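You operate a simulated robot arm through the tools that you are given. There is no shell and no other tool. Be economical: measure what you need, move in short steps, check, and stop when the job is done.

You are at the controls of a simulated two-armed robot. One attempt, no reset.

TASK
Weld the block marked 760 on seat 4 of the drawer cell.
Fine: block in the middle of its seat, drawer shut, one press on start; wait for the run lamp to go out and leave the drawer shut. Set down upright: what you pick out.
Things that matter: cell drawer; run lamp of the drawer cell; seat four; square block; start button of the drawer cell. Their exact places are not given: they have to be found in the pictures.

Only the result counts: the job must be done as asked and must still hold three seconds after the hand-in. Knocking over, shifting, dropping, spilling or breaking anything else fails it.

THE ROBOT
Two 7-joint arms with two-finger grippers on one trunk, hanging from a carriage that runs on a gantry, over the field with the corners [-2639, 646], [-2641, -634], [59, -640], [61, 640] (x, y) and turns from -362 to 326 degrees about z. Base frame: it is fixed where the carriage stands at the start and does not move with it; the origin is on the floor, on the carriage's upright axis, x ahead of it, y to its left, z up. Units: mm, degrees, N and s.
The left shoulder is at the start at [40, 158, 1152], the right one opposite. With the tool pointing down near the work surface each hand reaches from about 200 to 600 mm from the robot's upright axis, wherever it stands, measured 20 degrees to its own side. Places, roughly: cell drawer [1000, -300, 800]; run lamp of the drawer cell [900, -800, 1000]; seat four [1000, -400, 900]; start button of the drawer cell [500, -800, 700]. Payload 1.96 kg a hand.
Tool frame (each hand has its own): the origin (TCP) lies between the finger pads and is the grasp point; the fingertips stand 20 mm ahead of it; z points along the fingers, y is the line along which they close. The gripper opens to 72 mm. The gripper's body begins 38 mm behind the TCP.
Orientation is that of the tool frame in the base frame, as a unit quaternion [x, y, z, w]. With the fingers straight down and closing along the base's y, the tool's x points along the base's -x, its y along +y and its z along -z.

THE INTERFACE
- The arms move only by the tool servo_tool. It takes "left_targets", "right_targets" or both (then of equal length, played together; a hand with none holds still); each is a list of rows, each a list of 3 entries, a list of its own where there are three numbers: the shift along the base's x, y, z in units of 20 mm (1.0 is 20 mm), then the turn, a rotation vector about the base's x, y, z in units of 8 degrees (1.0 is 8 degrees), then the closure in counts, from 0 (fully open) to 255 (shut). In form: [[[x, y, z], [rx, ry, rz], fingers], ...]. A call has 1 to 20 rows; each row shifts and turns the commanded pose from where the row before left it. A call with a number of a shift or a turn outside -1 to 1 is refused whole. Rows are played at 5 a second. More than 50 mm and 8.6 degrees between two rows, or a gripper value outside its range, and nothing of the call is played. A pose out of reach is approached as far as the arm can. The call stops where the force on the tool passes 50 N (or 10 N more than at its start, if that is more) or the arm is blocked; 0.2 s more then pass. Each finger travels about 45 mm/s and halts on what it meets, pressing with about 38 N; the grip force reading is that of the motor and also rises with nothing between the fingers. The clock runs only during rows and for 0.2 s after the last one: add rows that do not move to give the fingers time. The reply holds the time, the measured pose of the TCP, the force on the tool along the base axes, the opening and the grip force, in the units named above and with some noise, with the torque about the TCP (base axes, N m) and any sound that the robot's microphone picked up.
- Cameras (640 x 400 px; columns grow to the right, rows downward): "scene" is now at [199.6, -62.6, 1514]; the picture's right is [-0.84, -0.54, 0.00], its down [-0.44, 0.69, -0.58] and it looks along [0.31, -0.49, -0.82] (base axes); focal length 274 px, centre (320, 200). "left" rides on the left gripper at [71, -19, -82] in its tool frame; the picture's right is [0.26, 0.97, 0.00], its down [-0.67, 0.18, -0.72] and it looks along [-0.69, 0.19, 0.70] (tool axes); focal length 280 px, centre (320, 200). "right" rides on the right gripper at [71, 19, -82] in its tool frame; the picture's right is [-0.26, 0.97, 0.00], its down [-0.67, -0.18, -0.72] and it looks along [-0.69, -0.19, 0.70] (tool axes); focal length 280 px, centre (320, 200).
- snapshot(camera): a new picture of that camera. The clock stands still meanwhile.
- slide_trunk(by): slides the trunk up (or, below 0, down) by that many mm; the arms and the scene camera ride with it, the base frame stays. It gives what a move gives, with no picture.
- roll_base(legs): drives the robot by 1 to 6 legs, each [ahead, left, turn to the left] in mm, mm and degrees, along the robot's own axes; the way and the turn of a leg run together, so that a leg with both is an arc; at most 1500 mm and 180 degrees a leg. The arms and the cameras ride along, it lands a little off, and it stops where it bumps. It keeps to its track: a leg is cut to what the track allows. It gives what a move gives.
- aim_head(pan, tilt): turns the head with the scene camera to pan (to the left, within 86 degrees either way) and tilt (down, from -29 to 69), counted from straight ahead of the robot. It gives what a move gives.
- locate(camera, pixels): for up to 12 pixels [column, row] of the newest picture of that camera ("zoom" is the newest enlarged one), the place [x, y, z] in the base frame of the surface seen there, good to about 3 mm. The clock stands still meanwhile.
- inspect(camera, box): a new picture of the part [left, top, right, bottom] of that camera's present view, enlarged. The clock stands still meanwhile.
- close_job(): hands the job in; it is judged then, once.

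Work in short steps. Measure before you move; look again where a grasp or a placing could have gone wrong, and mend it. You have 80 turns and 58 pictures in all, those below and enlarged ones among them. Open the grippers and draw the arms clear of the work before you hand the job in, unless the task says otherwise; then end with one line.

The tools are called after "Request:" as a command line: name --argument value ..., lists and objects as JSON in quotes. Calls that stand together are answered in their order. servo_tool: Moves the arms, as the interface text tells. Its arguments: {"type":"object","properties":{"left_targets":{"type":"array","items":{"type":"array"}},"right_targets":{"type":"array","items":{"type":"array"}}},"required":[]} The other tools are called the same way: slide_trunk (by) slides the trunk up or down; roll_base (legs) drives the base; aim_head (pan, tilt) turns the head that bears the scene camera; snapshot (camera) takes a picture; locate (camera, pixels) gives the place of the surface under pixels of a picture; inspect (camera, box) takes an enlarged picture of a part of a camera's view; close_job () hands the job in.

At the start:

```text
time_s: 0.0
left_eef_pos: [309.0, -43.0, 1123.6]
left_tool_rot: [0.0, 1.0, 0.0, 0.0]
left_ft_force: [0.4, 0.3, -0.7]
left_moment: [0.02, 0.03, -0.01]
left_gripper_width: 72.1
left_grip_force: 0.0
right_eef_pos: [325.7, -392.4, 1165.6]
right_tool_rot: [0.001, 1.0, 0.0, 0.0]
right_ft_force: [-0.4, 0.6, 0.8]
right_moment: [0.03, 0.04, -0.01]
right_gripper_width: 71.5
right_grip_force: 0.1
trunk travel left (down, up): [-475.0, 365.0]
robot x, y, heading: [1.5, 2.0, -0.1]
head pan, tilt: [-57.2, 54.6]
```

scene: 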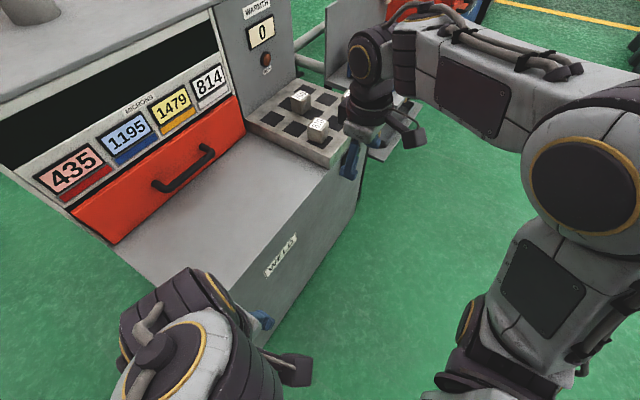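
right: 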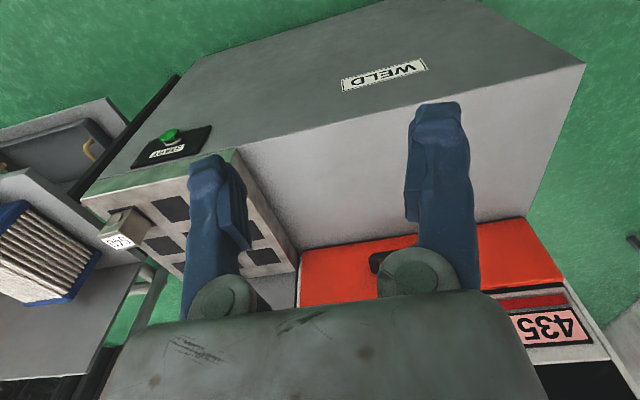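
left: 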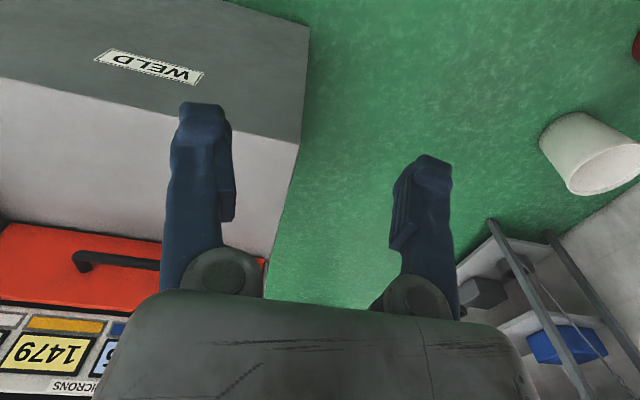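

The scene picture shows the cell with a red drawer, a rack with two blocks near (310,115) and a display/lamp near (265,45). I enlarge these parts to read the marks.

Request:
inspect --camera "scene" --box '[230, 0, 430, 180]'

Request:
inspect --camera "right" --box '[60, 100, 320, 300]'

Request:
locate --camera "scene" --pixels '[[300, 98], [318, 126], [185, 170], [263, 58], [70, 165], [209, 80], [90, 240], [240, 125], [250, 230], [322, 165], [140, 265]]'

```text
2.22 times, centred on (330, 90) of scene
```

zoom: 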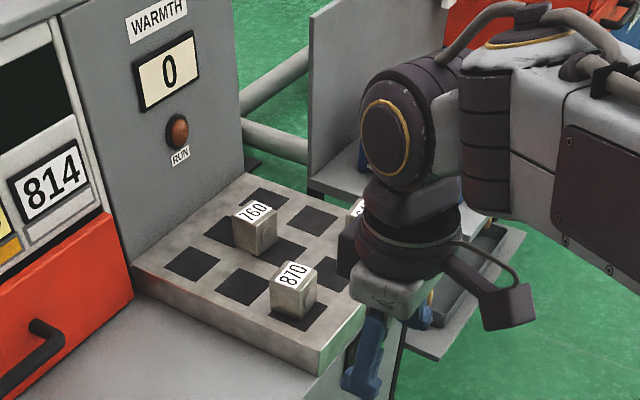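

```text
2.00 times, centred on (190, 200) of right
```

zoom: 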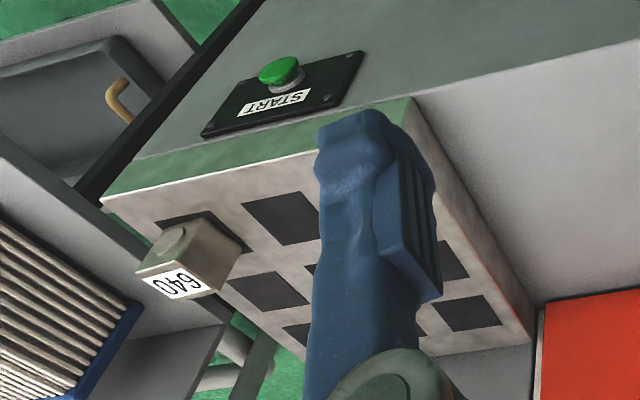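

```text
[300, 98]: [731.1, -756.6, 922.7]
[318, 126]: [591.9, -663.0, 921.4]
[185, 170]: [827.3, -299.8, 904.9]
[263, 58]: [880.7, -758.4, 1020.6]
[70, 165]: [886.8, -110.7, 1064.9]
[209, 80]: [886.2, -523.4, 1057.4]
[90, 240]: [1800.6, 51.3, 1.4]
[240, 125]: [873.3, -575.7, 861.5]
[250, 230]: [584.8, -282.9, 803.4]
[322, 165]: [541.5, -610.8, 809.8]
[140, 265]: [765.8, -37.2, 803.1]
```

Block 760 is at about [731,-757,923] on the rack; 870 and 640 stand near. I locate the start button and rack points in the right camera's picture.

Request:
locate --camera "right" --pixels '[[170, 132], [185, 148], [140, 155], [205, 135], [118, 240], [175, 208], [262, 256], [205, 175], [230, 155], [85, 200], [560, 80], [340, 160]]'

Request:
roll_base --legs '[[55, -400, 0]]'

```text
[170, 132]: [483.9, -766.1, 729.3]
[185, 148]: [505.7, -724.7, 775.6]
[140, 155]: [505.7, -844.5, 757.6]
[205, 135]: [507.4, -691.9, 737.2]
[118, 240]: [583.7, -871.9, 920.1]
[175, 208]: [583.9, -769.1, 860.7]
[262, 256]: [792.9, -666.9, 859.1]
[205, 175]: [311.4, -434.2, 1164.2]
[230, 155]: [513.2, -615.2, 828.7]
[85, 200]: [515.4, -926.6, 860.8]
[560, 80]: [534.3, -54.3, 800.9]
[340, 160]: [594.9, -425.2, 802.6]
```

```text
time_s: 2.5
left_eef_pos: [363.0, -444.0, 1122.1]
left_tool_rot: [0.0, 1.0, 0.0, 0.0]
left_ft_force: [1.6, 0.0, -0.4]
left_moment: [-0.01, 0.03, 0.02]
left_gripper_width: 72.2
left_grip_force: 0.1
right_eef_pos: [380.5, -792.6, 1167.1]
right_tool_rot: [0.001, 1.0, -0.001, 0.0]
right_ft_force: [0.4, 0.0, 0.0]
right_moment: [-0.02, 0.0, 0.04]
right_gripper_width: 71.9
right_grip_force: 0.1
trunk travel left (down, up): [-475.0, 365.0]
robot x, y, heading: [55.2, -397.5, -0.1]
head pan, tilt: [-57.2, 54.6]
```

The button is at about [484,-766,729] and the rack top at z≈860. I aim the head at the rack and drawer and look.

Request:
aim_head --pan -20 --tilt 45

Request:
snapshot --camera "scene"

```text
time_s: 3.5
left_eef_pos: [363.7, -444.8, 1122.7]
left_tool_rot: [0.0, 1.0, 0.0, 0.0]
left_ft_force: [0.5, -0.1, 0.5]
left_moment: [-0.03, -0.02, -0.01]
left_gripper_width: 72.4
left_grip_force: 0.1
right_eef_pos: [380.4, -793.3, 1166.3]
right_tool_rot: [0.001, 1.0, 0.0, 0.001]
right_ft_force: [0.3, -0.9, -0.5]
right_moment: [0.02, 0.02, 0.0]
right_gripper_width: 72.0
right_grip_force: 0.0
trunk travel left (down, up): [-475.0, 365.0]
robot x, y, heading: [54.2, -400.6, -0.1]
head pan, tilt: [-20.0, 45.0]
```

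```text
52 pictures are left
```

scene: 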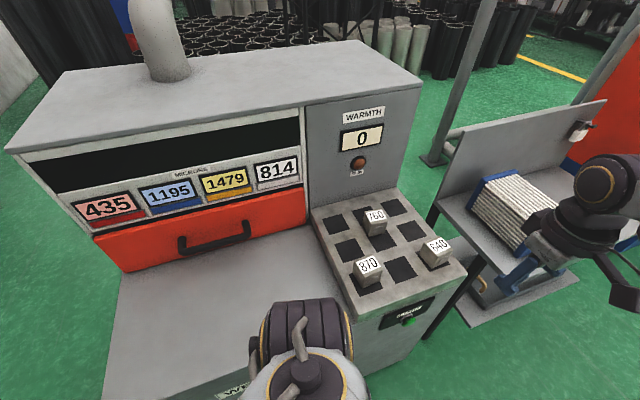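

Clear view now: handle from (183,248) to (247,232), block 760 at (376,215). I locate handle, drawer edges, blocks and rack pads.

Request:
inspect --camera "scene" --box '[310, 180, 470, 300]'

Request:
locate --camera "scene" --pixels '[[183, 250], [215, 246], [247, 233], [215, 238], [100, 245], [303, 200], [118, 268], [305, 218], [358, 163], [250, 285], [350, 170]]'

Request:
locate --camera "zoom" --pixels '[[240, 128], [293, 128], [282, 160], [240, 165], [260, 205], [300, 195], [262, 145], [230, 340], [500, 260]]'

```text
3.33 times, centred on (390, 240) of scene
```

zoom: 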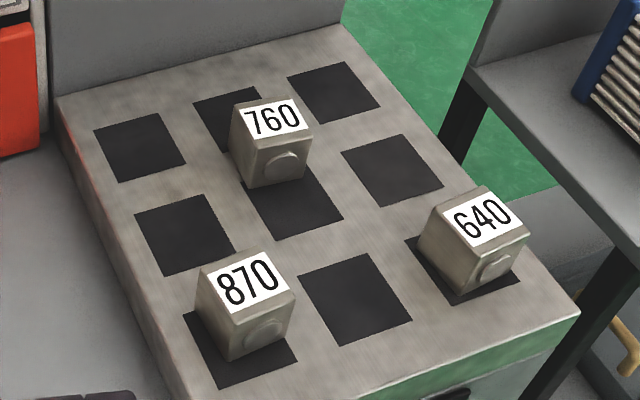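

```text
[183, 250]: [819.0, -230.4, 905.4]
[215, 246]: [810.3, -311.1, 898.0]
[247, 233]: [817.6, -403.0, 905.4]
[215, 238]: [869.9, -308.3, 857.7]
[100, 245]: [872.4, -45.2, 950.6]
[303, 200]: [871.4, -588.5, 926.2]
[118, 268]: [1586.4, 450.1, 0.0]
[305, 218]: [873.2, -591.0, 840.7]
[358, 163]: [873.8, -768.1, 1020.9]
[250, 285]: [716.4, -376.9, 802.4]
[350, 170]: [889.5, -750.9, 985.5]
```

```text
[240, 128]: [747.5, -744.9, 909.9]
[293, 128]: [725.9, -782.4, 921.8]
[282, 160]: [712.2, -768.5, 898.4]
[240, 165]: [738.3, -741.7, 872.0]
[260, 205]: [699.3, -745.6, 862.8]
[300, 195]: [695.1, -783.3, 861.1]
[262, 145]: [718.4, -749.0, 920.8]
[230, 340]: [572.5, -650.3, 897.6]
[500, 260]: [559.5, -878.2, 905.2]
```

The drawer handle is a bar at x≈817, z≈905, y -230…-403, and block 760 faces with its boss toward -x. The handle is far, so I turn the robot right by 60° to bring the left shoulder nearer, with the head panned back to the cell.

Request:
roll_base --legs '[[0, 0, -60]]'

Request:
aim_head --pan 55 --tilt 45

```text
time_s: 6.6
left_eef_pos: [174.0, -688.8, 1122.2]
left_tool_rot: [0.496, 0.868, 0.0, 0.0]
left_ft_force: [0.2, -0.2, -0.5]
left_moment: [0.0, 0.01, 0.0]
left_gripper_width: 72.2
left_grip_force: 0.0
right_eef_pos: [-118.0, -879.6, 1165.8]
right_tool_rot: [0.497, 0.868, 0.0, -0.001]
right_ft_force: [-0.4, 0.3, 0.0]
right_moment: [-0.02, 0.01, 0.0]
right_gripper_width: 72.4
right_grip_force: 0.1
trunk travel left (down, up): [-475.0, 365.0]
robot x, y, heading: [53.7, -401.9, -59.4]
head pan, tilt: [-20.0, 45.0]
```

```text
time_s: 8.1
left_eef_pos: [174.2, -688.5, 1122.8]
left_tool_rot: [0.496, 0.868, 0.0, 0.001]
left_ft_force: [0.7, 0.1, 0.3]
left_moment: [0.04, -0.01, -0.01]
left_gripper_width: 72.0
left_grip_force: 0.0
right_eef_pos: [-117.6, -881.6, 1166.4]
right_tool_rot: [0.496, 0.868, 0.0, 0.0]
right_ft_force: [-0.3, 0.0, -0.4]
right_moment: [-0.03, 0.02, -0.02]
right_gripper_width: 71.8
right_grip_force: 0.1
trunk travel left (down, up): [-475.0, 365.0]
robot x, y, heading: [55.5, -400.2, -59.6]
head pan, tilt: [55.0, 45.0]
```

Left hand is at [174,-689,1123]. I swing it toward the front of the handle while yawing -30.4° then pitching -45°, so it points forward-down and closes across the bar.

Request:
servo_tool --left_targets '[[[1, 0.3, 0], [0, 0, -0.95], 0], [[1, 0.5, 0], [0, 0, -0.95], 0], [[1, 0.8, 0], [0, 0, -0.95], 0], [[1, 1, 0], [0, 0, -0.95], 0], [[1, 1, 0], [0, -0.9375, 0], 0], [[1, 1, 0], [0, -0.9375, 0], 0], [[1, 1, 0], [0, -0.9375, 0], 0], [[1, 1, 0], [0, -0.9375, 0], 0], [[1, 1, 0], [0, -0.9375, 0], 0], [[1, 1, 0], [0, -0.9375, 0], 0], [[1, 1, -0.3], [0, 0, 0], 0], [[1, 1, -0.3], [0, 0, 0], 0], [[1, 1, -0.4], [0, 0, 0], 0], [[1, 1, -0.5], [0, 0, 0], 0], [[1, 1, -0.5], [0, 0, 0], 0], [[1, 1, -0.5], [0, 0, 0], 0], [[1, 1, -0.5], [0, 0, 0], 0], [[1, 1, -0.5], [0, 0, 0], 0], [[1, 1, -0.5], [0, 0, 0], 0], [[1, 1, -0.5], [0, 0, 0], 0]]'

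Request:
snapshot --camera "scene"

```text
time_s: 12.2
left_eef_pos: [585.7, -439.9, 1041.6]
left_tool_rot: [0.653, 0.653, 0.271, 0.271]
left_ft_force: [0.0, -0.4, -0.4]
left_moment: [0.0, -0.01, -0.03]
left_gripper_width: 71.9
left_grip_force: 0.1
left hand out of reach, approached as far as the arm can: row 11, 12, 13, 14, 15, 16, 17, 18, 19, 20
right_eef_pos: [-117.5, -880.1, 1166.2]
right_tool_rot: [0.497, 0.868, 0.0, 0.0]
right_ft_force: [-0.4, 0.3, 0.2]
right_moment: [-0.02, 0.0, 0.01]
right_gripper_width: 72.2
right_grip_force: 0.0
trunk travel left (down, up): [-475.0, 365.0]
robot x, y, heading: [56.6, -400.1, -59.4]
head pan, tilt: [55.0, 45.0]
```

```text
50 pictures are left
```

scene: 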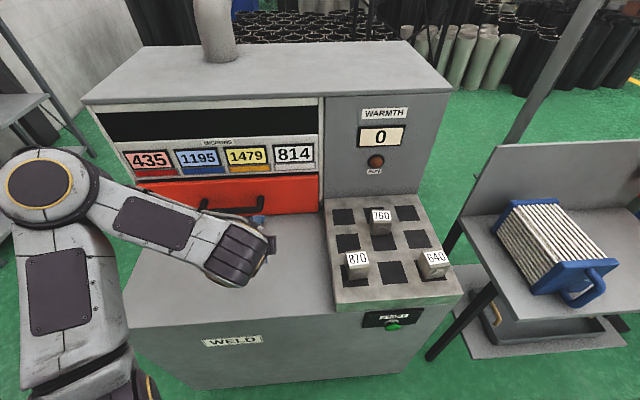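

The arm reports out of reach at [586,-440,1042] although the elbow looks bent. I locate shoulder, elbow and wrist to see the geometry.

Request:
locate --camera "scene" --pixels '[[40, 185], [80, 260], [120, 390], [70, 340], [150, 215], [235, 250], [262, 222], [256, 213]]'

Request:
snapshot --camera "left"

```text
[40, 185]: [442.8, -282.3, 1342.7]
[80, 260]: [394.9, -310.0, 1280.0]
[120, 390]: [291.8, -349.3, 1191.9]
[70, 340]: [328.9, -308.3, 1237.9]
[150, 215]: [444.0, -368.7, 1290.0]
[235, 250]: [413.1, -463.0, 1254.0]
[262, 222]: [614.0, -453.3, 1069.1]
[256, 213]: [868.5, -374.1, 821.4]
```

```text
49 pictures are left
```

left: 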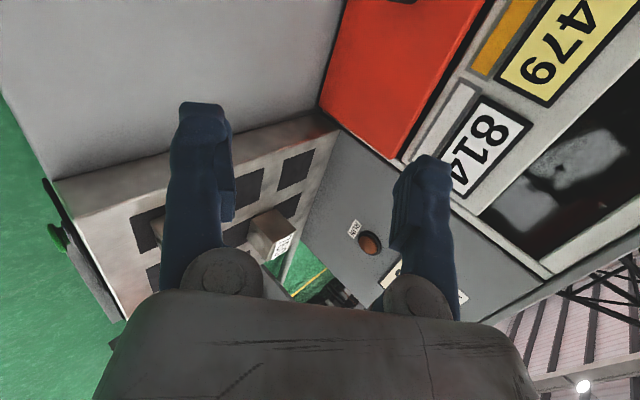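

Wrist roll seems to be the limit, not distance. I roll the hand back by 90° about its own axis (closing along y) and will hook the bar with closed fingers instead.

Request:
servo_tool --left_targets '[[[-0.3, 0, 0.5], [-0.663, 0, 0.663], 0], [[-0.3, 0, 0.5], [-0.663, 0, 0.663], 0], [[-0.3, 0, 0.5], [-0.663, 0, 0.663], 0], [[0, 0, 0], [-0.663, 0, 0.663], 0], [[0, 0, 0], [-0.663, 0, 0.663], 0], [[0, 0, 0], [-0.663, 0, 0.663], 0], [[0, 0, 0], [-0.663, 0, 0.663], 0], [[0, 0, 0], [-0.663, 0, 0.663], 0], [[0, 0, 0], [-0.663, 0, 0.663], 0], [[0, 0, 0], [-0.663, 0, 0.663], 0], [[0, 0, 0], [-0.663, 0, 0.663], 255], [[0, 0, 0], [-0.663, 0, 0.663], 255], [[0, 0, 0], [0, 0, 0], 255], [[0, 0, 0], [0, 0, 0], 255]]'

```text
time_s: 15.2
left_eef_pos: [565.0, -452.3, 1063.0]
left_tool_rot: [-0.001, 0.924, 0.0, 0.383]
left_ft_force: [-1.4, -0.6, 0.1]
left_moment: [0.03, 0.01, -0.01]
left_gripper_width: 0.0
left_grip_force: 12.8
left hand out of reach, approached as far as the arm can: row 1, 2, 3
right_eef_pos: [-117.5, -880.9, 1166.6]
right_tool_rot: [0.498, 0.867, 0.0, 0.0]
right_ft_force: [0.0, 0.9, 0.1]
right_moment: [-0.02, 0.0, -0.03]
right_gripper_width: 71.8
right_grip_force: 0.1
trunk travel left (down, up): [-475.0, 365.0]
robot x, y, heading: [56.7, -398.2, -59.4]
head pan, tilt: [55.0, 45.0]
```

Reachable now with fingers closed. I move toward the handle with pitch to 30° off vertical.

Request:
servo_tool --left_targets '[[[0.8, 0.7, 0], [0, 0, 0], 255], [[0.8, 0.7, 0], [0, 0, 0], 255], [[0.8, 0.7, 0], [0, 0, 0], 255], [[0.8, 0.7, 0], [0, 0, 0], 255], [[0.8, 0.7, 0], [0, 0, 0], 255], [[0.8, 0.7, 0], [0, 0, 0], 255], [[0.8, 0.7, 0], [0, 0, 0], 255], [[0.8, 0.7, 0], [0, 0, 0], 255], [[0.8, 0.7, 0], [0, 0, 0], 255], [[0.8, 0.5, 0], [0, 0, 0], 255]]'

Request:
snapshot --camera "left"

```text
time_s: 17.4
left_eef_pos: [729.8, -413.7, 1021.0]
left_tool_rot: [0.0, 0.924, 0.001, 0.383]
left_ft_force: [0.1, -0.5, 0.4]
left_moment: [0.0, 0.0, 0.0]
left_gripper_width: 0.0
left_grip_force: 29.4
left hand out of reach, approached as far as the arm can: row 1, 2, 3, 4, 5, 6, 7, 8, 9
right_eef_pos: [-117.6, -879.9, 1166.7]
right_tool_rot: [0.497, 0.868, -0.001, 0.0]
right_ft_force: [0.0, 0.6, 0.4]
right_moment: [0.03, -0.02, 0.0]
right_gripper_width: 72.0
right_grip_force: 0.0
trunk travel left (down, up): [-475.0, 365.0]
robot x, y, heading: [53.9, -403.6, -59.5]
head pan, tilt: [55.0, 45.0]
```

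```text
48 pictures are left
```

left: 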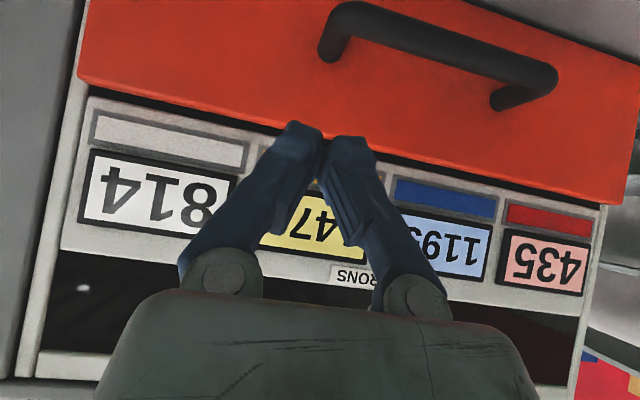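

Hand stops at y≈-414, seems a shoulder-side limit. I turn the robot back 30° to heading -30 so the reach is more in front of the left shoulder.

Request:
roll_base --legs '[[0, 0, 30]]'

Request:
aim_head --pan 28 --tilt 45

```text
time_s: 19.3
left_eef_pos: [645.8, -76.6, 1020.5]
left_tool_rot: [-0.239, 0.892, 0.1, 0.37]
left_ft_force: [0.1, 0.1, -0.8]
left_moment: [0.03, -0.01, 0.0]
left_gripper_width: 0.1
left_grip_force: 29.5
right_eef_pos: [143.3, -903.7, 1165.9]
right_tool_rot: [0.256, 0.967, 0.0, 0.0]
right_ft_force: [-0.6, -0.4, -0.3]
right_moment: [0.0, -0.04, 0.0]
right_gripper_width: 72.0
right_grip_force: 0.0
trunk travel left (down, up): [-475.0, 365.0]
robot x, y, heading: [54.0, -401.9, -29.4]
head pan, tilt: [55.0, 45.0]
```

```text
time_s: 20.2
left_eef_pos: [647.3, -74.8, 1021.2]
left_tool_rot: [-0.239, 0.892, 0.099, 0.369]
left_ft_force: [-0.1, 0.7, 0.5]
left_moment: [0.01, -0.02, -0.02]
left_gripper_width: 0.2
left_grip_force: 29.2
right_eef_pos: [144.9, -902.4, 1165.8]
right_tool_rot: [0.256, 0.967, 0.0, 0.0]
right_ft_force: [0.4, 0.1, -0.3]
right_moment: [-0.03, -0.01, 0.01]
right_gripper_width: 72.1
right_grip_force: 0.1
trunk travel left (down, up): [-475.0, 365.0]
robot x, y, heading: [56.4, -401.5, -29.4]
head pan, tilt: [28.0, 45.0]
```

Now I yaw the hand back -30° and move it to in front of and above the handle.

Request:
servo_tool --left_targets '[[[0, -0.95, 0], [0, 0, -0.94], 255], [[0, -0.95, 0], [0, 0, -0.94], 255], [[0, -0.95, 0], [0, 0, -0.94], 255], [[0, -0.95, 0], [0, 0, -0.94], 255], [[0.5, -0.95, 0], [0, 0, 0], 255], [[0.5, -0.95, 0], [0, 0, 0], 255], [[0.5, -0.95, 0], [0, 0, 0], 255], [[0.5, -0.95, 0], [0, 0, 0], 255], [[0.5, -0.95, 0], [0, 0, 0], 255], [[0.5, -0.95, 0], [0, 0, 0], 255], [[0.5, -0.9, 0], [0, 0, 0], 255], [[0.5, -0.9, -0.3], [0, 0, 0], 255], [[0.5, -0.9, -0.3], [0, 0, 0], 255]]'

```text
time_s: 23.0
left_eef_pos: [736.9, -319.7, 1009.6]
left_tool_rot: [0.001, 0.924, -0.001, 0.383]
left_ft_force: [0.8, 0.8, 0.5]
left_moment: [-0.02, 0.02, 0.04]
left_gripper_width: 0.1
left_grip_force: 29.6
right_eef_pos: [144.6, -903.3, 1166.6]
right_tool_rot: [0.256, 0.967, -0.001, 0.0]
right_ft_force: [-0.6, 0.0, -0.5]
right_moment: [-0.01, 0.0, 0.0]
right_gripper_width: 72.2
right_grip_force: 0.1
trunk travel left (down, up): [-475.0, 365.0]
robot x, y, heading: [53.8, -404.0, -29.5]
head pan, tilt: [28.0, 45.0]
```

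Good, reachable. Now over the gap behind the bar with tilt reduced to 25°, staying above it.

Request:
servo_tool --left_targets '[[[0.88, 0, -0.3], [0, 0.42, 0], 255], [[0.88, 0, -0.4], [0, 0.42, 0], 255], [[0.88, 0, -0.4], [0, 0.42, 0], 255], [[0.88, 0, -0.4], [0, 0.42, 0], 255], [[0.88, 0, -0.4], [0, 0.42, 0], 255], [[0.88, 0, -0.4], [0, 0.4, 0], 255], [[0, 0, 0], [0, 0, 0], 255]]'

Request:
snapshot --camera "left"

Request:
snapshot --camera "scene"

```text
time_s: 24.6
left_eef_pos: [805.4, -305.4, 970.2]
left_tool_rot: [0.002, 0.973, -0.001, 0.23]
left_ft_force: [-0.2, -0.5, -0.6]
left_moment: [-0.01, 0.02, 0.0]
left_gripper_width: 0.1
left_grip_force: 30.1
left hand out of reach, approached as far as the arm can: row 5, 6
right_eef_pos: [145.2, -903.3, 1165.9]
right_tool_rot: [0.256, 0.967, 0.0, -0.001]
right_ft_force: [-0.2, -0.1, -0.9]
right_moment: [0.03, 0.02, -0.01]
right_gripper_width: 71.9
right_grip_force: 0.1
trunk travel left (down, up): [-475.0, 365.0]
robot x, y, heading: [57.2, -400.1, -29.3]
head pan, tilt: [28.0, 45.0]
```

```text
47 pictures are left
```

left: 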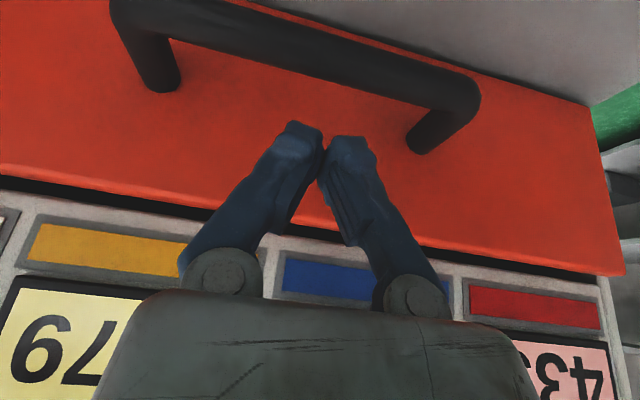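

```text
46 pictures are left
```

scene: 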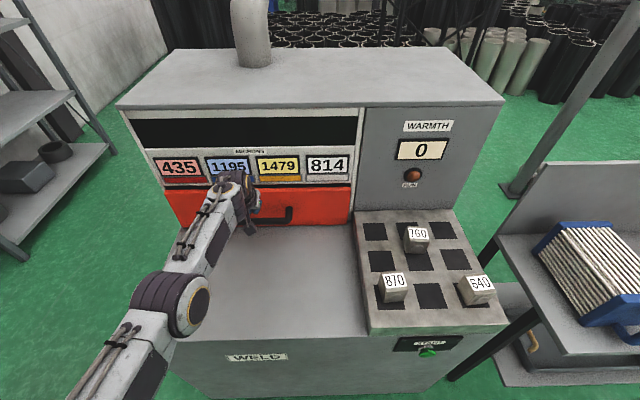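

The arm is almost stretched at [805,-305,970]. I measure the bar edges in the left picture before choosing tilt.

Request:
locate --camera "left" --pixels '[[310, 45], [300, 70], [315, 30], [280, 62], [380, 80], [440, 115], [417, 147], [160, 85], [300, 100]]'

Request:
slide_trunk --by -80

```text
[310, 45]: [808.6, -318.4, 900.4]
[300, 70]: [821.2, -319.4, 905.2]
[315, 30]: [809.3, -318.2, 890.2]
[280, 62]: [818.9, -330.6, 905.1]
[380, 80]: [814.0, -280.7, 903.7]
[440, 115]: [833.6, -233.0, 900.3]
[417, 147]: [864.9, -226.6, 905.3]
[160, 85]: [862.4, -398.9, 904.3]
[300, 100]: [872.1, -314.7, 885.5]
```

```text
time_s: 25.4
left_eef_pos: [805.6, -305.0, 919.3]
left_tool_rot: [0.0, 0.972, -0.001, 0.233]
left_ft_force: [-9.9, 1.6, 8.5]
left_moment: [0.07, 0.09, 0.12]
left_gripper_width: 0.0
left_grip_force: 29.8
right_eef_pos: [143.1, -903.7, 1109.9]
right_tool_rot: [0.255, 0.967, 0.0, -0.001]
right_ft_force: [-0.7, -0.3, 1.2]
right_moment: [0.02, 0.02, 0.02]
right_gripper_width: 71.9
right_grip_force: 0.2
trunk travel left (down, up): [-418.0, 422.0]
robot x, y, heading: [53.3, -400.4, -29.9]
head pan, tilt: [28.0, 45.0]
stopped: the force on the tool passed its limit at 79 N (the readings are from after the stop); the commanded pose is now the measured one
```

The lowered trunk set the fingertips on top of the bar; I lift clear, tilt to 42°, and approach the gap behind the bar from above.

Request:
servo_tool --left_targets '[[[-0.3, 0, 1], [0, 0, 0], 255], [[-0.5, 0, 1], [0, 0, 0], 255], [[0, 0, 0.5], [0, -0.7, 0], 255], [[0, 0, 0], [0, -0.7, 0], 255], [[0, 0, 0], [0, -0.7, 0], 255], [[0.6, 0, 0], [0, 0, 0], 255], [[0.7, 0, 0], [0, 0, 0], 255]]'

Request:
snapshot --camera "left"

```text
time_s: 27.0
left_eef_pos: [817.1, -307.1, 968.7]
left_tool_rot: [0.001, 0.928, -0.002, 0.374]
left_ft_force: [-0.7, 0.3, -0.3]
left_moment: [0.01, 0.0, 0.01]
left_gripper_width: 0.1
left_grip_force: 29.6
right_eef_pos: [144.1, -902.4, 1109.0]
right_tool_rot: [0.255, 0.967, 0.0, 0.0]
right_ft_force: [0.1, -0.3, 0.6]
right_moment: [-0.01, 0.0, -0.01]
right_gripper_width: 71.9
right_grip_force: 0.1
trunk travel left (down, up): [-418.0, 422.0]
robot x, y, heading: [51.8, -402.4, -29.6]
head pan, tilt: [28.0, 45.0]
```

```text
45 pictures are left
```

left: 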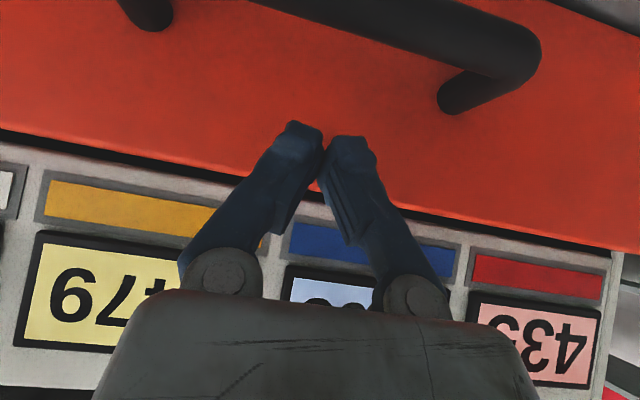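

Tilt is 44°. Move +20 in x then down 60, then check.

Request:
servo_tool --left_targets '[[[1, 0, 0], [0, 0, 0], 255], [[0, 0, -0.8], [0, 0, 0], 255], [[0, 0, -0.8], [0, 0, 0], 255], [[0, 0, -0.8], [0, 0, 0], 255], [[0, 0, -0.6], [0, 0, 0], 255], [[0, 0, 0], [0, 0, 0], 255]]'

Request:
snapshot --camera "left"

```text
time_s: 28.4
left_eef_pos: [837.0, -305.7, 909.0]
left_tool_rot: [0.0, 0.928, -0.002, 0.373]
left_ft_force: [0.5, 0.1, 0.3]
left_moment: [0.01, -0.01, 0.01]
left_gripper_width: 0.1
left_grip_force: 30.0
right_eef_pos: [144.0, -902.8, 1109.3]
right_tool_rot: [0.256, 0.967, 0.0, -0.001]
right_ft_force: [0.7, 0.8, 0.4]
right_moment: [-0.02, -0.03, 0.0]
right_gripper_width: 71.9
right_grip_force: 0.1
trunk travel left (down, up): [-418.0, 422.0]
robot x, y, heading: [54.2, -401.4, -29.7]
head pan, tilt: [28.0, 45.0]
```

```text
44 pictures are left
```

left: 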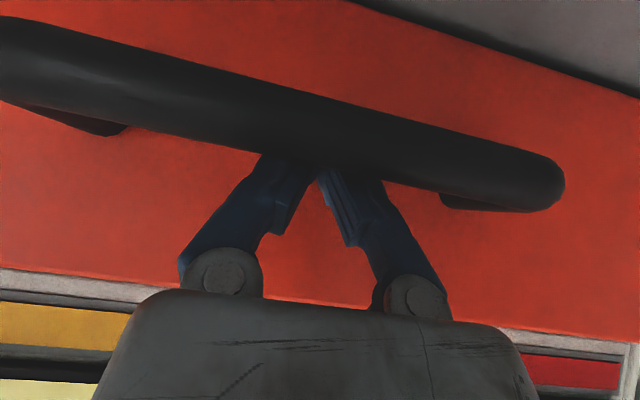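

The fingertips are behind the bar. I pull along -x slowly by 200 mm.

Request:
servo_tool --left_targets '[[[-0.6, 0, 0], [0, 0, 0], 255], [[-0.6, 0, 0], [0, 0, 0], 255], [[-0.6, 0, 0], [0, 0, 0], 255], [[-0.6, 0, 0], [0, 0, 0], 255], [[-0.6, 0, 0], [0, 0, 0], 255], [[-0.6, 0, 0], [0, 0, 0], 255], [[-0.6, 0, 0], [0, 0, 0], 255], [[-0.6, 0, 0], [0, 0, 0], 255], [[-0.6, 0, 0], [0, 0, 0], 255], [[-0.6, 0, 0], [0, 0, 0], 255], [[-0.6, 0, 0], [0, 0, 0], 255], [[-0.6, 0, 0], [0, 0, 0], 255], [[-0.6, 0, 0], [0, 0, 0], 255], [[-0.6, 0, 0], [0, 0, 0], 255], [[-0.6, 0, 0], [0, 0, 0], 255], [[-0.6, 0, 0], [0, 0, 0], 255], [[-0.6, 0, 0], [0, 0, 0], 255]]'

Request:
snapshot --camera "scene"

```text
time_s: 32.0
left_eef_pos: [632.4, -305.2, 908.8]
left_tool_rot: [0.001, 0.928, -0.002, 0.372]
left_ft_force: [-0.1, 0.3, -0.6]
left_moment: [0.0, -0.03, 0.03]
left_gripper_width: 0.4
left_grip_force: 29.4
right_eef_pos: [144.6, -903.0, 1108.8]
right_tool_rot: [0.255, 0.967, 0.0, 0.0]
right_ft_force: [0.2, 0.0, 0.4]
right_moment: [-0.01, 0.01, 0.0]
right_gripper_width: 72.0
right_grip_force: 0.0
trunk travel left (down, up): [-418.0, 422.0]
robot x, y, heading: [56.9, -401.4, -29.7]
head pan, tilt: [28.0, 45.0]
```

```text
43 pictures are left
```

scene: 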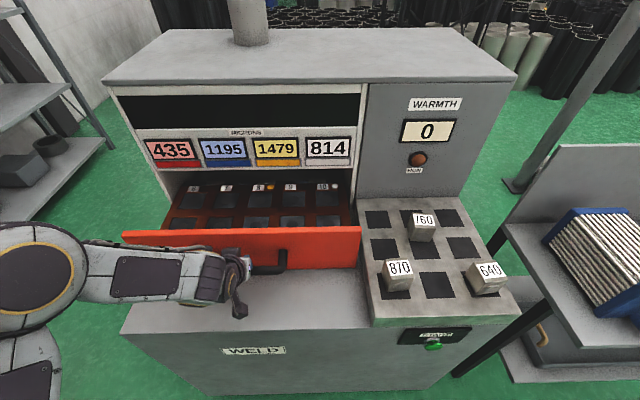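

The drawer opened; seats with labels appear. I enlarge to read the seat numbers.

Request:
inspect --camera "scene" --box '[130, 160, 370, 270]'

```text
2.67 times, centred on (250, 215) of scene
```

zoom: 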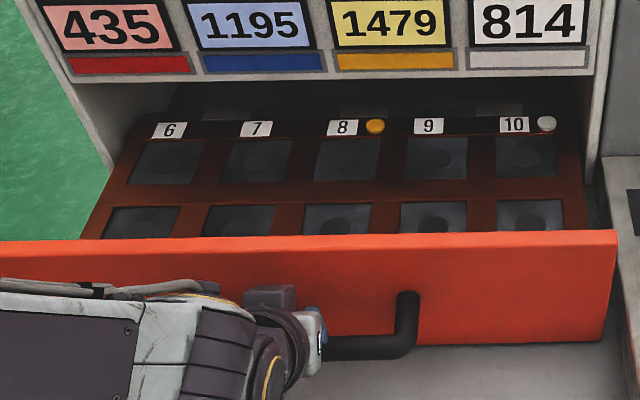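

Seats 6–10 form the back row; 1–5 should be in front, hidden by the drawer front. I pull further, up to 100 mm.

Request:
servo_tool --left_targets '[[[-0.5, 0, 0], [0, 0, 0], 255], [[-0.5, 0, 0], [0, 0, 0], 255], [[-0.5, 0, 0], [0, 0, 0], 255], [[-0.5, 0, 0], [0, 0, 0], 255], [[-0.5, 0, 0], [0, 0, 0], 255], [[-0.5, 0, 0], [0, 0, 0], 255], [[-0.5, 0, 0], [0, 0, 0], 255], [[-0.5, 0, 0], [0, 0, 0], 255], [[-0.5, 0, 0], [0, 0, 0], 255], [[-0.5, 0, 0], [0, 0, 0], 255]]'

Request:
inspect --camera "scene" --box '[100, 150, 400, 310]'

```text
time_s: 34.2
left_eef_pos: [533.5, -305.8, 909.5]
left_tool_rot: [0.001, 0.928, -0.002, 0.373]
left_ft_force: [0.6, -0.7, 0.1]
left_moment: [-0.01, -0.02, -0.01]
left_gripper_width: 0.0
left_grip_force: 29.8
right_eef_pos: [145.1, -903.2, 1110.4]
right_tool_rot: [0.256, 0.967, 0.0, -0.001]
right_ft_force: [0.1, -0.2, -0.5]
right_moment: [0.03, 0.07, 0.01]
right_gripper_width: 71.8
right_grip_force: 0.1
trunk travel left (down, up): [-418.0, 422.0]
robot x, y, heading: [56.1, -396.7, -29.5]
head pan, tilt: [28.0, 45.0]
```

```text
2.13 times, centred on (250, 230) of scene
```

zoom: 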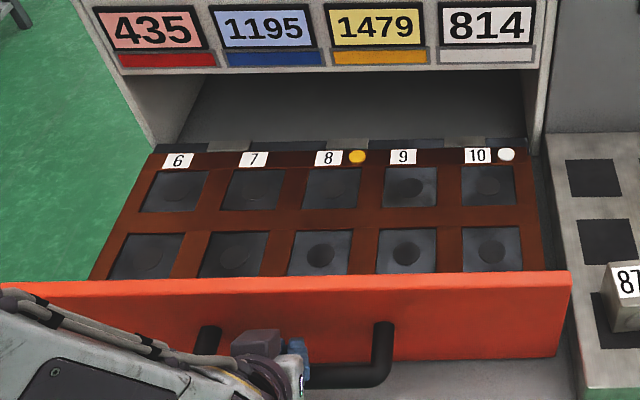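

The seats are exposed now. I locate seats and the drawer front.

Request:
locate --camera "zoom" --pixels '[[407, 250], [382, 240], [432, 232], [436, 270], [379, 270], [321, 255], [493, 248], [409, 187], [490, 184], [400, 290], [420, 350], [240, 250]]'

Request:
inspect --camera "scene" --box '[220, 230, 380, 300]'

```text
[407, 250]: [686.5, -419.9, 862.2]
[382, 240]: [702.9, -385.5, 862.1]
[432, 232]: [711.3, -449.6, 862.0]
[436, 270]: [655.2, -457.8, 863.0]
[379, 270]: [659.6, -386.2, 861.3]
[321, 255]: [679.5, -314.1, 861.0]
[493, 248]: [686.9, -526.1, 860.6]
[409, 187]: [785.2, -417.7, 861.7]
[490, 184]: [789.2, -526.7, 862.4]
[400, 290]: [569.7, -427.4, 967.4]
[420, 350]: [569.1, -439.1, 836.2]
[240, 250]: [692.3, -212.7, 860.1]
```

```text
4.00 times, centred on (300, 265) of scene
```

zoom: 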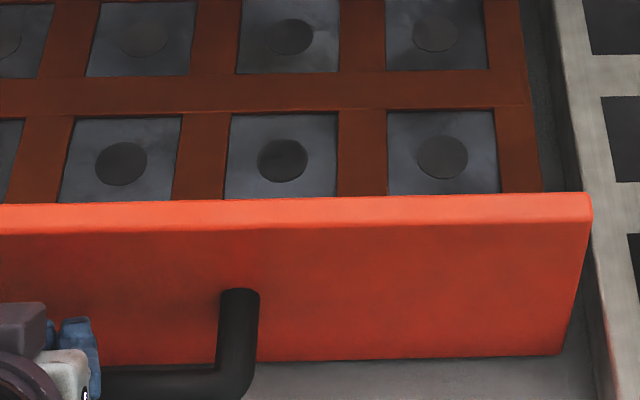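

Seat 4's centre is about [686,-420], floor z≈862; drawer front's top is z≈967. I unhook by rising straight up, then look into the drawer with the left camera to check the front-row labels.

Request:
servo_tool --left_targets '[[[0, 0, 0.5], [0, 0, 0], 255], [[0, 0, 1], [0, 0, 0], 255], [[0, 0, 1], [0, 0, 0], 255], [[0, 0, 1], [0, 0, 0], 0], [[0, 0, 1], [0, 0, 0], 0], [[0, 0, 1], [0, 0, 0], 0], [[0.5, 0, 1], [0, 0, 0], 0], [[1, 0, 1], [0, 0, 0], 0], [[1, 0, 1], [0, 0.8, 0], 0], [[1, 0, 1], [0, 0.8, 0], 0], [[1, 0, 0], [0, 0.8, 0], 0]]'

Request:
snapshot --camera "left"

```text
time_s: 36.6
left_eef_pos: [623.0, -305.9, 1101.3]
left_tool_rot: [0.002, 0.977, -0.002, 0.213]
left_ft_force: [-0.3, -0.2, -0.1]
left_moment: [0.01, 0.01, 0.03]
left_gripper_width: 72.0
left_grip_force: 0.0
right_eef_pos: [144.4, -903.5, 1110.4]
right_tool_rot: [0.256, 0.967, 0.0, 0.0]
right_ft_force: [-0.4, -0.3, -0.5]
right_moment: [0.01, 0.0, 0.0]
right_gripper_width: 72.0
right_grip_force: 0.0
trunk travel left (down, up): [-418.0, 422.0]
robot x, y, heading: [52.2, -398.3, -29.7]
head pan, tilt: [28.0, 45.0]
```

```text
39 pictures are left
```

left: 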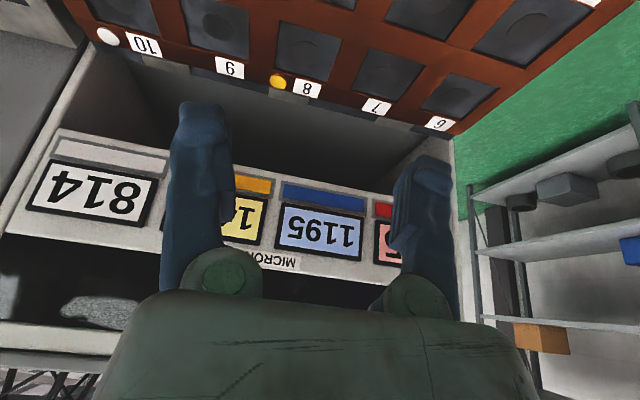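

Back-row labels run 10…6 as seen. To read the front-row labels over the drawer front I raise the trunk temporarily and look with the scene camera.

Request:
slide_trunk --by 200

Request:
inspect --camera "scene" --box '[100, 170, 400, 350]'

```text
time_s: 38.8
left_eef_pos: [622.6, -305.7, 1299.2]
left_tool_rot: [0.001, 0.977, -0.002, 0.213]
left_ft_force: [1.0, 0.9, -0.1]
left_moment: [-0.02, -0.03, -0.05]
left_gripper_width: 72.1
left_grip_force: 0.0
right_eef_pos: [144.0, -903.3, 1309.9]
right_tool_rot: [0.255, 0.967, 0.0, 0.001]
right_ft_force: [1.1, 0.9, 0.2]
right_moment: [0.01, -0.01, 0.04]
right_gripper_width: 72.1
right_grip_force: 0.0
trunk travel left (down, up): [-618.0, 222.0]
robot x, y, heading: [58.3, -400.1, -29.4]
head pan, tilt: [28.0, 45.0]
```

```text
2.13 times, centred on (250, 260) of scene
```

zoom: 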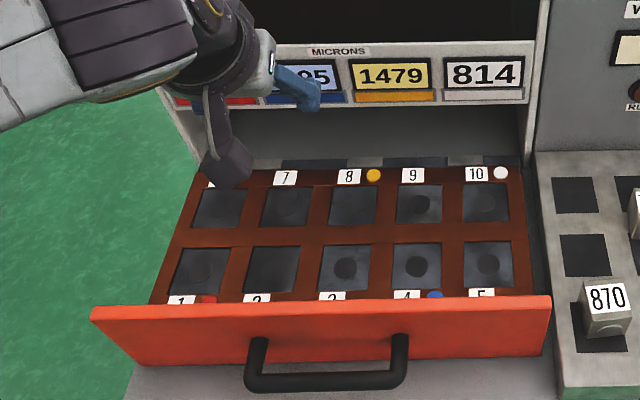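

Label 4 is at (402,295), its seat at (417,265): confirmed. I locate its corners and block 760's top.

Request:
locate --camera "zoom" --pixels '[[394, 246], [439, 244], [440, 286], [394, 287], [417, 266], [345, 268], [488, 264], [366, 247], [464, 244]]'

Request:
inspect --camera "scene" --box '[350, 200, 530, 320]'

```text
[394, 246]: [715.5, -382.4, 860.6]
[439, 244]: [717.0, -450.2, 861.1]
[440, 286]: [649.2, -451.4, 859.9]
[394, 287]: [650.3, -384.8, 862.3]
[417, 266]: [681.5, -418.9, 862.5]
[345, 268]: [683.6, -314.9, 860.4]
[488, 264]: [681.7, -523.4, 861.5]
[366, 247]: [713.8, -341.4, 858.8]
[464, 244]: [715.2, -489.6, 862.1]
```

```text
3.33 times, centred on (440, 260) of scene
```

zoom: 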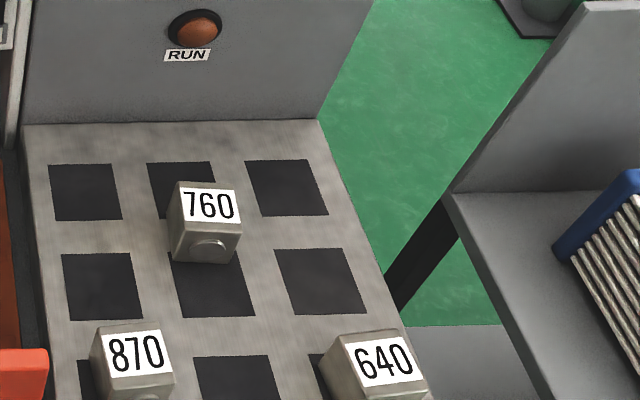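

Seat 4 centre ≈ [683,-418]. Now block 760's top corners.

Request:
locate --camera "zoom" --pixels '[[179, 185], [235, 190], [240, 228], [181, 226], [210, 207], [175, 250], [236, 252], [186, 258], [206, 246], [186, 240], [236, 240]]'

```text
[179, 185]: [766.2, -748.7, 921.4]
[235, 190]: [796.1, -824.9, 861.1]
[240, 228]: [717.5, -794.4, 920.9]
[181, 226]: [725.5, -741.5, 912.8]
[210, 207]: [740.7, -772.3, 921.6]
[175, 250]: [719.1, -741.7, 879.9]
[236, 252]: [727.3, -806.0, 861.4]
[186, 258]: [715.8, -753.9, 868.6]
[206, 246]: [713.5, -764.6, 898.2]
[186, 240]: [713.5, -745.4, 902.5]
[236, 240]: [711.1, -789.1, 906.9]
```

Block spans x≈714–766, y≈-742…-795, top 921. I lower the trunk again and drive to heading ≈-55 with y≈-636 for the pick.

Request:
slide_trunk --by -200

Request:
roll_base --legs '[[0, 0, -25], [190, -136, 0]]'

Request:
aim_head --pan 50 --tilt 45

```text
time_s: 41.0
left_eef_pos: [622.8, -307.0, 1100.4]
left_tool_rot: [0.001, 0.977, -0.002, 0.212]
left_ft_force: [0.8, 0.7, -0.7]
left_moment: [-0.02, 0.0, 0.01]
left_gripper_width: 71.7
left_grip_force: 0.1
right_eef_pos: [145.0, -902.5, 1109.6]
right_tool_rot: [0.255, 0.967, 0.0, 0.0]
right_ft_force: [-0.6, 1.0, -0.9]
right_moment: [-0.05, 0.0, -0.01]
right_gripper_width: 72.1
right_grip_force: 0.0
trunk travel left (down, up): [-418.0, 422.0]
robot x, y, heading: [52.7, -402.2, -29.5]
head pan, tilt: [28.0, 45.0]
```

```text
time_s: 44.0
left_eef_pos: [607.7, -788.3, 1100.1]
left_tool_rot: [0.213, 0.954, -0.049, 0.207]
left_ft_force: [0.5, 0.2, -0.7]
left_moment: [0.01, 0.04, 0.04]
left_gripper_width: 72.0
left_grip_force: 0.0
right_eef_pos: [-78.7, -1126.3, 1110.6]
right_tool_rot: [0.46, 0.888, 0.0, 0.001]
right_ft_force: [-0.8, -0.4, 0.1]
right_moment: [0.01, 0.01, -0.01]
right_gripper_width: 71.8
right_grip_force: 0.1
trunk travel left (down, up): [-418.0, 422.0]
robot x, y, heading: [53.7, -635.6, -54.8]
head pan, tilt: [28.0, 45.0]
```

```text
time_s: 44.9
left_eef_pos: [608.0, -787.2, 1099.5]
left_tool_rot: [0.213, 0.954, -0.048, 0.207]
left_ft_force: [-1.2, 1.5, 0.4]
left_moment: [0.01, 0.0, -0.02]
left_gripper_width: 72.3
left_grip_force: 0.1
right_eef_pos: [-79.6, -1125.8, 1109.1]
right_tool_rot: [0.459, 0.888, 0.0, 0.001]
right_ft_force: [-0.1, 0.4, -0.4]
right_moment: [0.01, 0.01, 0.02]
right_gripper_width: 71.8
right_grip_force: 0.1
trunk travel left (down, up): [-418.0, 422.0]
robot x, y, heading: [51.9, -630.9, -54.7]
head pan, tilt: [50.0, 45.0]
```

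I yaw the hand back +25° and move above the block (to x≈700, z≈1010) for a close look.

Request:
servo_tool --left_targets '[[[0.9, 0.2, -0.9], [0, 0, 0.8], 0], [[0.9, 0.2, -0.9], [0, 0, 0.8], 0], [[0.9, 0.2, -0.9], [0, 0, 0.8], 0], [[0.9, 0.2, -0.9], [0, 0, 0.75], 0], [[0.9, 0.1, -0.9], [0, 0, 0], 0]]'

Request:
snapshot --camera "left"

Request:
snapshot --camera "scene"

```text
time_s: 46.1
left_eef_pos: [697.9, -770.4, 1009.8]
left_tool_rot: [0.0, 0.977, -0.003, 0.213]
left_ft_force: [0.0, 0.7, 0.5]
left_moment: [-0.04, 0.01, 0.03]
left_gripper_width: 72.2
left_grip_force: 0.0
right_eef_pos: [-77.8, -1125.3, 1110.0]
right_tool_rot: [0.459, 0.889, 0.0, -0.001]
right_ft_force: [-0.3, -0.3, 0.1]
right_moment: [0.02, 0.01, -0.02]
right_gripper_width: 72.0
right_grip_force: 0.0
trunk travel left (down, up): [-418.0, 422.0]
robot x, y, heading: [55.9, -633.2, -54.5]
head pan, tilt: [50.0, 45.0]
```

```text
36 pictures are left
```

left: 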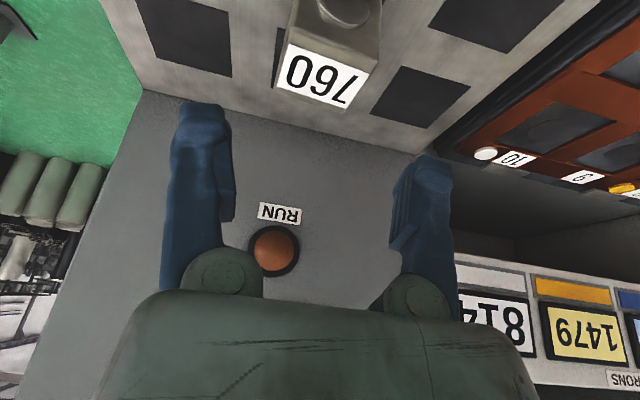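

```text
35 pictures are left
```

scene: 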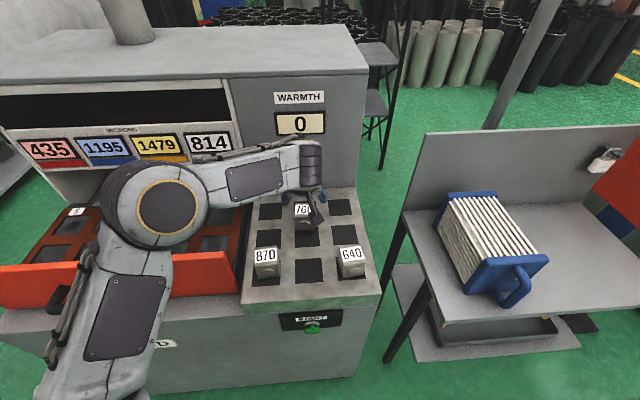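

The block is ahead of the fingers. I locate its top corners in the left picture for position and yaw.

Request:
locate --camera "left" --pixels '[[288, 45], [370, 68], [349, 105], [279, 86], [323, 76], [292, 15], [376, 35], [345, 14], [314, 97], [180, 100], [400, 140]]'

```text
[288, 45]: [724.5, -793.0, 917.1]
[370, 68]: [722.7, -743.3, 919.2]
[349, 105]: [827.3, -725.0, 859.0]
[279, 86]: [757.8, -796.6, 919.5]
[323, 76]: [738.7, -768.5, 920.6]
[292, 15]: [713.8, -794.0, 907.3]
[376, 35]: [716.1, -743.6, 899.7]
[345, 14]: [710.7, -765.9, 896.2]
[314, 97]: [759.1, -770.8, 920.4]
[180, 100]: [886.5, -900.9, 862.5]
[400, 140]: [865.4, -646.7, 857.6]
```

Block centre ≈ [740,-769], yaw about -4.5°. I align yaw, move over it and descend to TCP z≈904 with fingers open.

Request:
servo_tool --left_targets '[[[0.7, 0, -0.5], [0, 0, -0.56], 0], [[0.7, 0.05, -0.7], [0, 0, 0], 0], [[0.7, 0, -0.8], [0, 0, 0], 0], [[0, 0, -0.8], [0, 0, 0], 0], [[0, 0, -0.8], [0, 0, 0], 0], [[0, 0, 0], [0, 0, 0], 0]]'

Request:
snapshot --camera "left"

```text
time_s: 47.5
left_eef_pos: [741.2, -769.9, 937.8]
left_tool_rot: [0.039, 0.976, -0.011, 0.212]
left_ft_force: [0.1, -0.4, 0.6]
left_moment: [0.0, 0.02, 0.02]
left_gripper_width: 72.2
left_grip_force: 0.1
right_eef_pos: [-77.6, -1126.8, 1110.0]
right_tool_rot: [0.459, 0.888, 0.0, 0.0]
right_ft_force: [0.0, 0.2, 0.1]
right_moment: [0.03, 0.0, -0.02]
right_gripper_width: 72.1
right_grip_force: 0.1
trunk travel left (down, up): [-418.0, 422.0]
robot x, y, heading: [50.3, -631.0, -54.9]
head pan, tilt: [50.0, 45.0]
```

```text
34 pictures are left
```

left: 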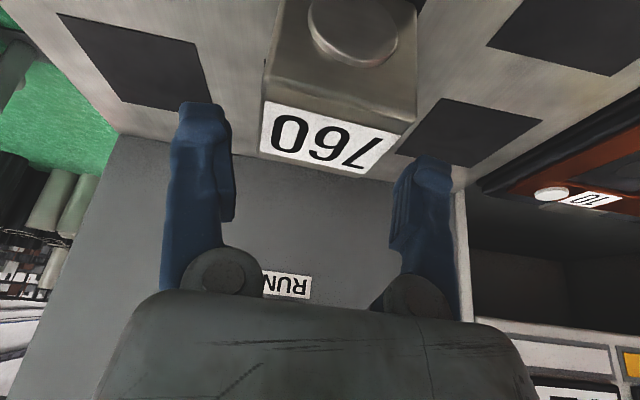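

Fingertips are at block-top height. I measure the block's top edges again before descending.

Request:
locate --camera "left" --pixels '[[265, 95], [261, 148], [411, 128], [366, 174], [264, 120], [390, 152], [300, 158], [268, 80], [413, 110], [268, 60], [414, 90]]'

```text
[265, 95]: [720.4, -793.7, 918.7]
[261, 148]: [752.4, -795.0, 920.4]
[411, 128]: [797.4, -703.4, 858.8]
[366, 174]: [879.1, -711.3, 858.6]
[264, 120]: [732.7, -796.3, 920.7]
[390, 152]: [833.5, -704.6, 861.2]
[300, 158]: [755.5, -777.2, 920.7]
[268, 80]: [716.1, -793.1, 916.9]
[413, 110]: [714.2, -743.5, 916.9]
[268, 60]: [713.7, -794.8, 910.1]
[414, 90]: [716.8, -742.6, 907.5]
```

Centred in y (-743…-795). Descend 34 mm and close.

Request:
servo_tool --left_targets '[[[0, 0, -0.6], [0, 0, 0], 0], [[0, 0, -0.6], [0, 0, 0], 0], [[0, 0, -0.5], [0, 0, 0], 0], [[0, 0, 0], [0, 0, 0], 60], [[0, 0, 0], [0, 0, 0], 120], [[0, 0, 0], [0, 0, 0], 255], [[0, 0, 0], [0, 0, 0], 255], [[0, 0, 0], [0, 0, 0], 255]]'

Request:
snapshot --camera "left"

```text
time_s: 49.3
left_eef_pos: [740.2, -769.6, 904.7]
left_tool_rot: [0.037, 0.977, -0.01, 0.212]
left_ft_force: [-7.0, 0.1, 15.9]
left_moment: [-0.02, 0.64, -0.04]
left_gripper_width: 66.5
left_grip_force: 38.4
right_eef_pos: [-77.3, -1124.9, 1110.1]
right_tool_rot: [0.459, 0.889, 0.0, 0.0]
right_ft_force: [0.8, 1.1, -0.3]
right_moment: [0.01, 0.03, 0.03]
right_gripper_width: 72.0
right_grip_force: 0.0
trunk travel left (down, up): [-418.0, 422.0]
robot x, y, heading: [54.5, -634.9, -54.9]
head pan, tilt: [50.0, 45.0]
```

```text
33 pictures are left
```

left: 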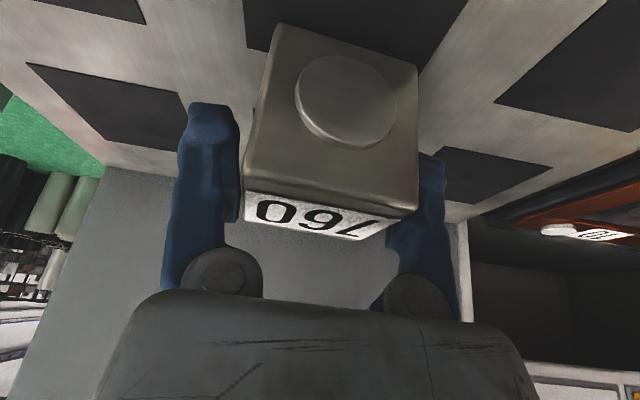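

The grip halted at 66.5 mm, wider than the measured 52 mm block, with an upward force of 16 N. I look closer before doing anything.

Request:
inspect --camera "left" --box '[160, 20, 480, 260]'

Request:
inspect --camera "scene" --box '[260, 160, 360, 240]'

```text
1.67 times, centred on (320, 140) of left
```

zoom: 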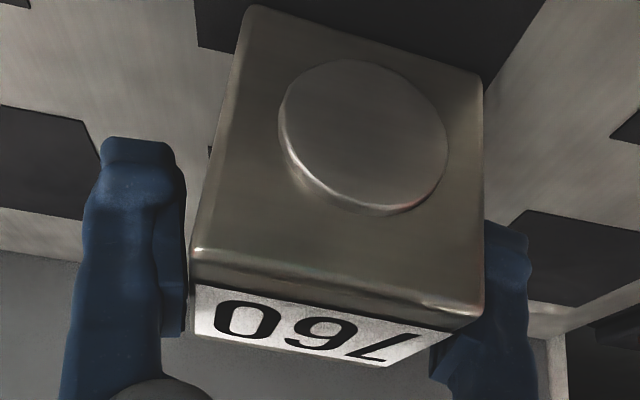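

```text
5.00 times, centred on (310, 200) of scene
```

zoom: 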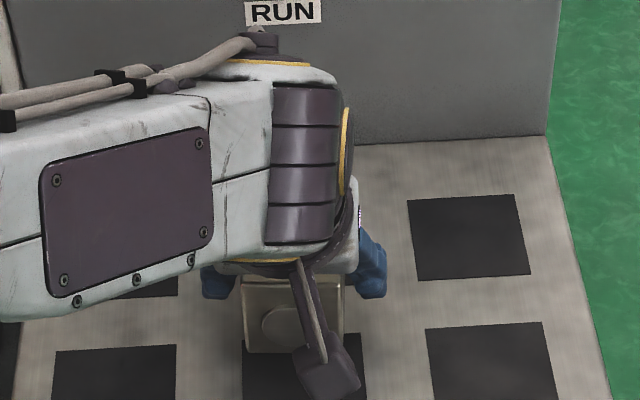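

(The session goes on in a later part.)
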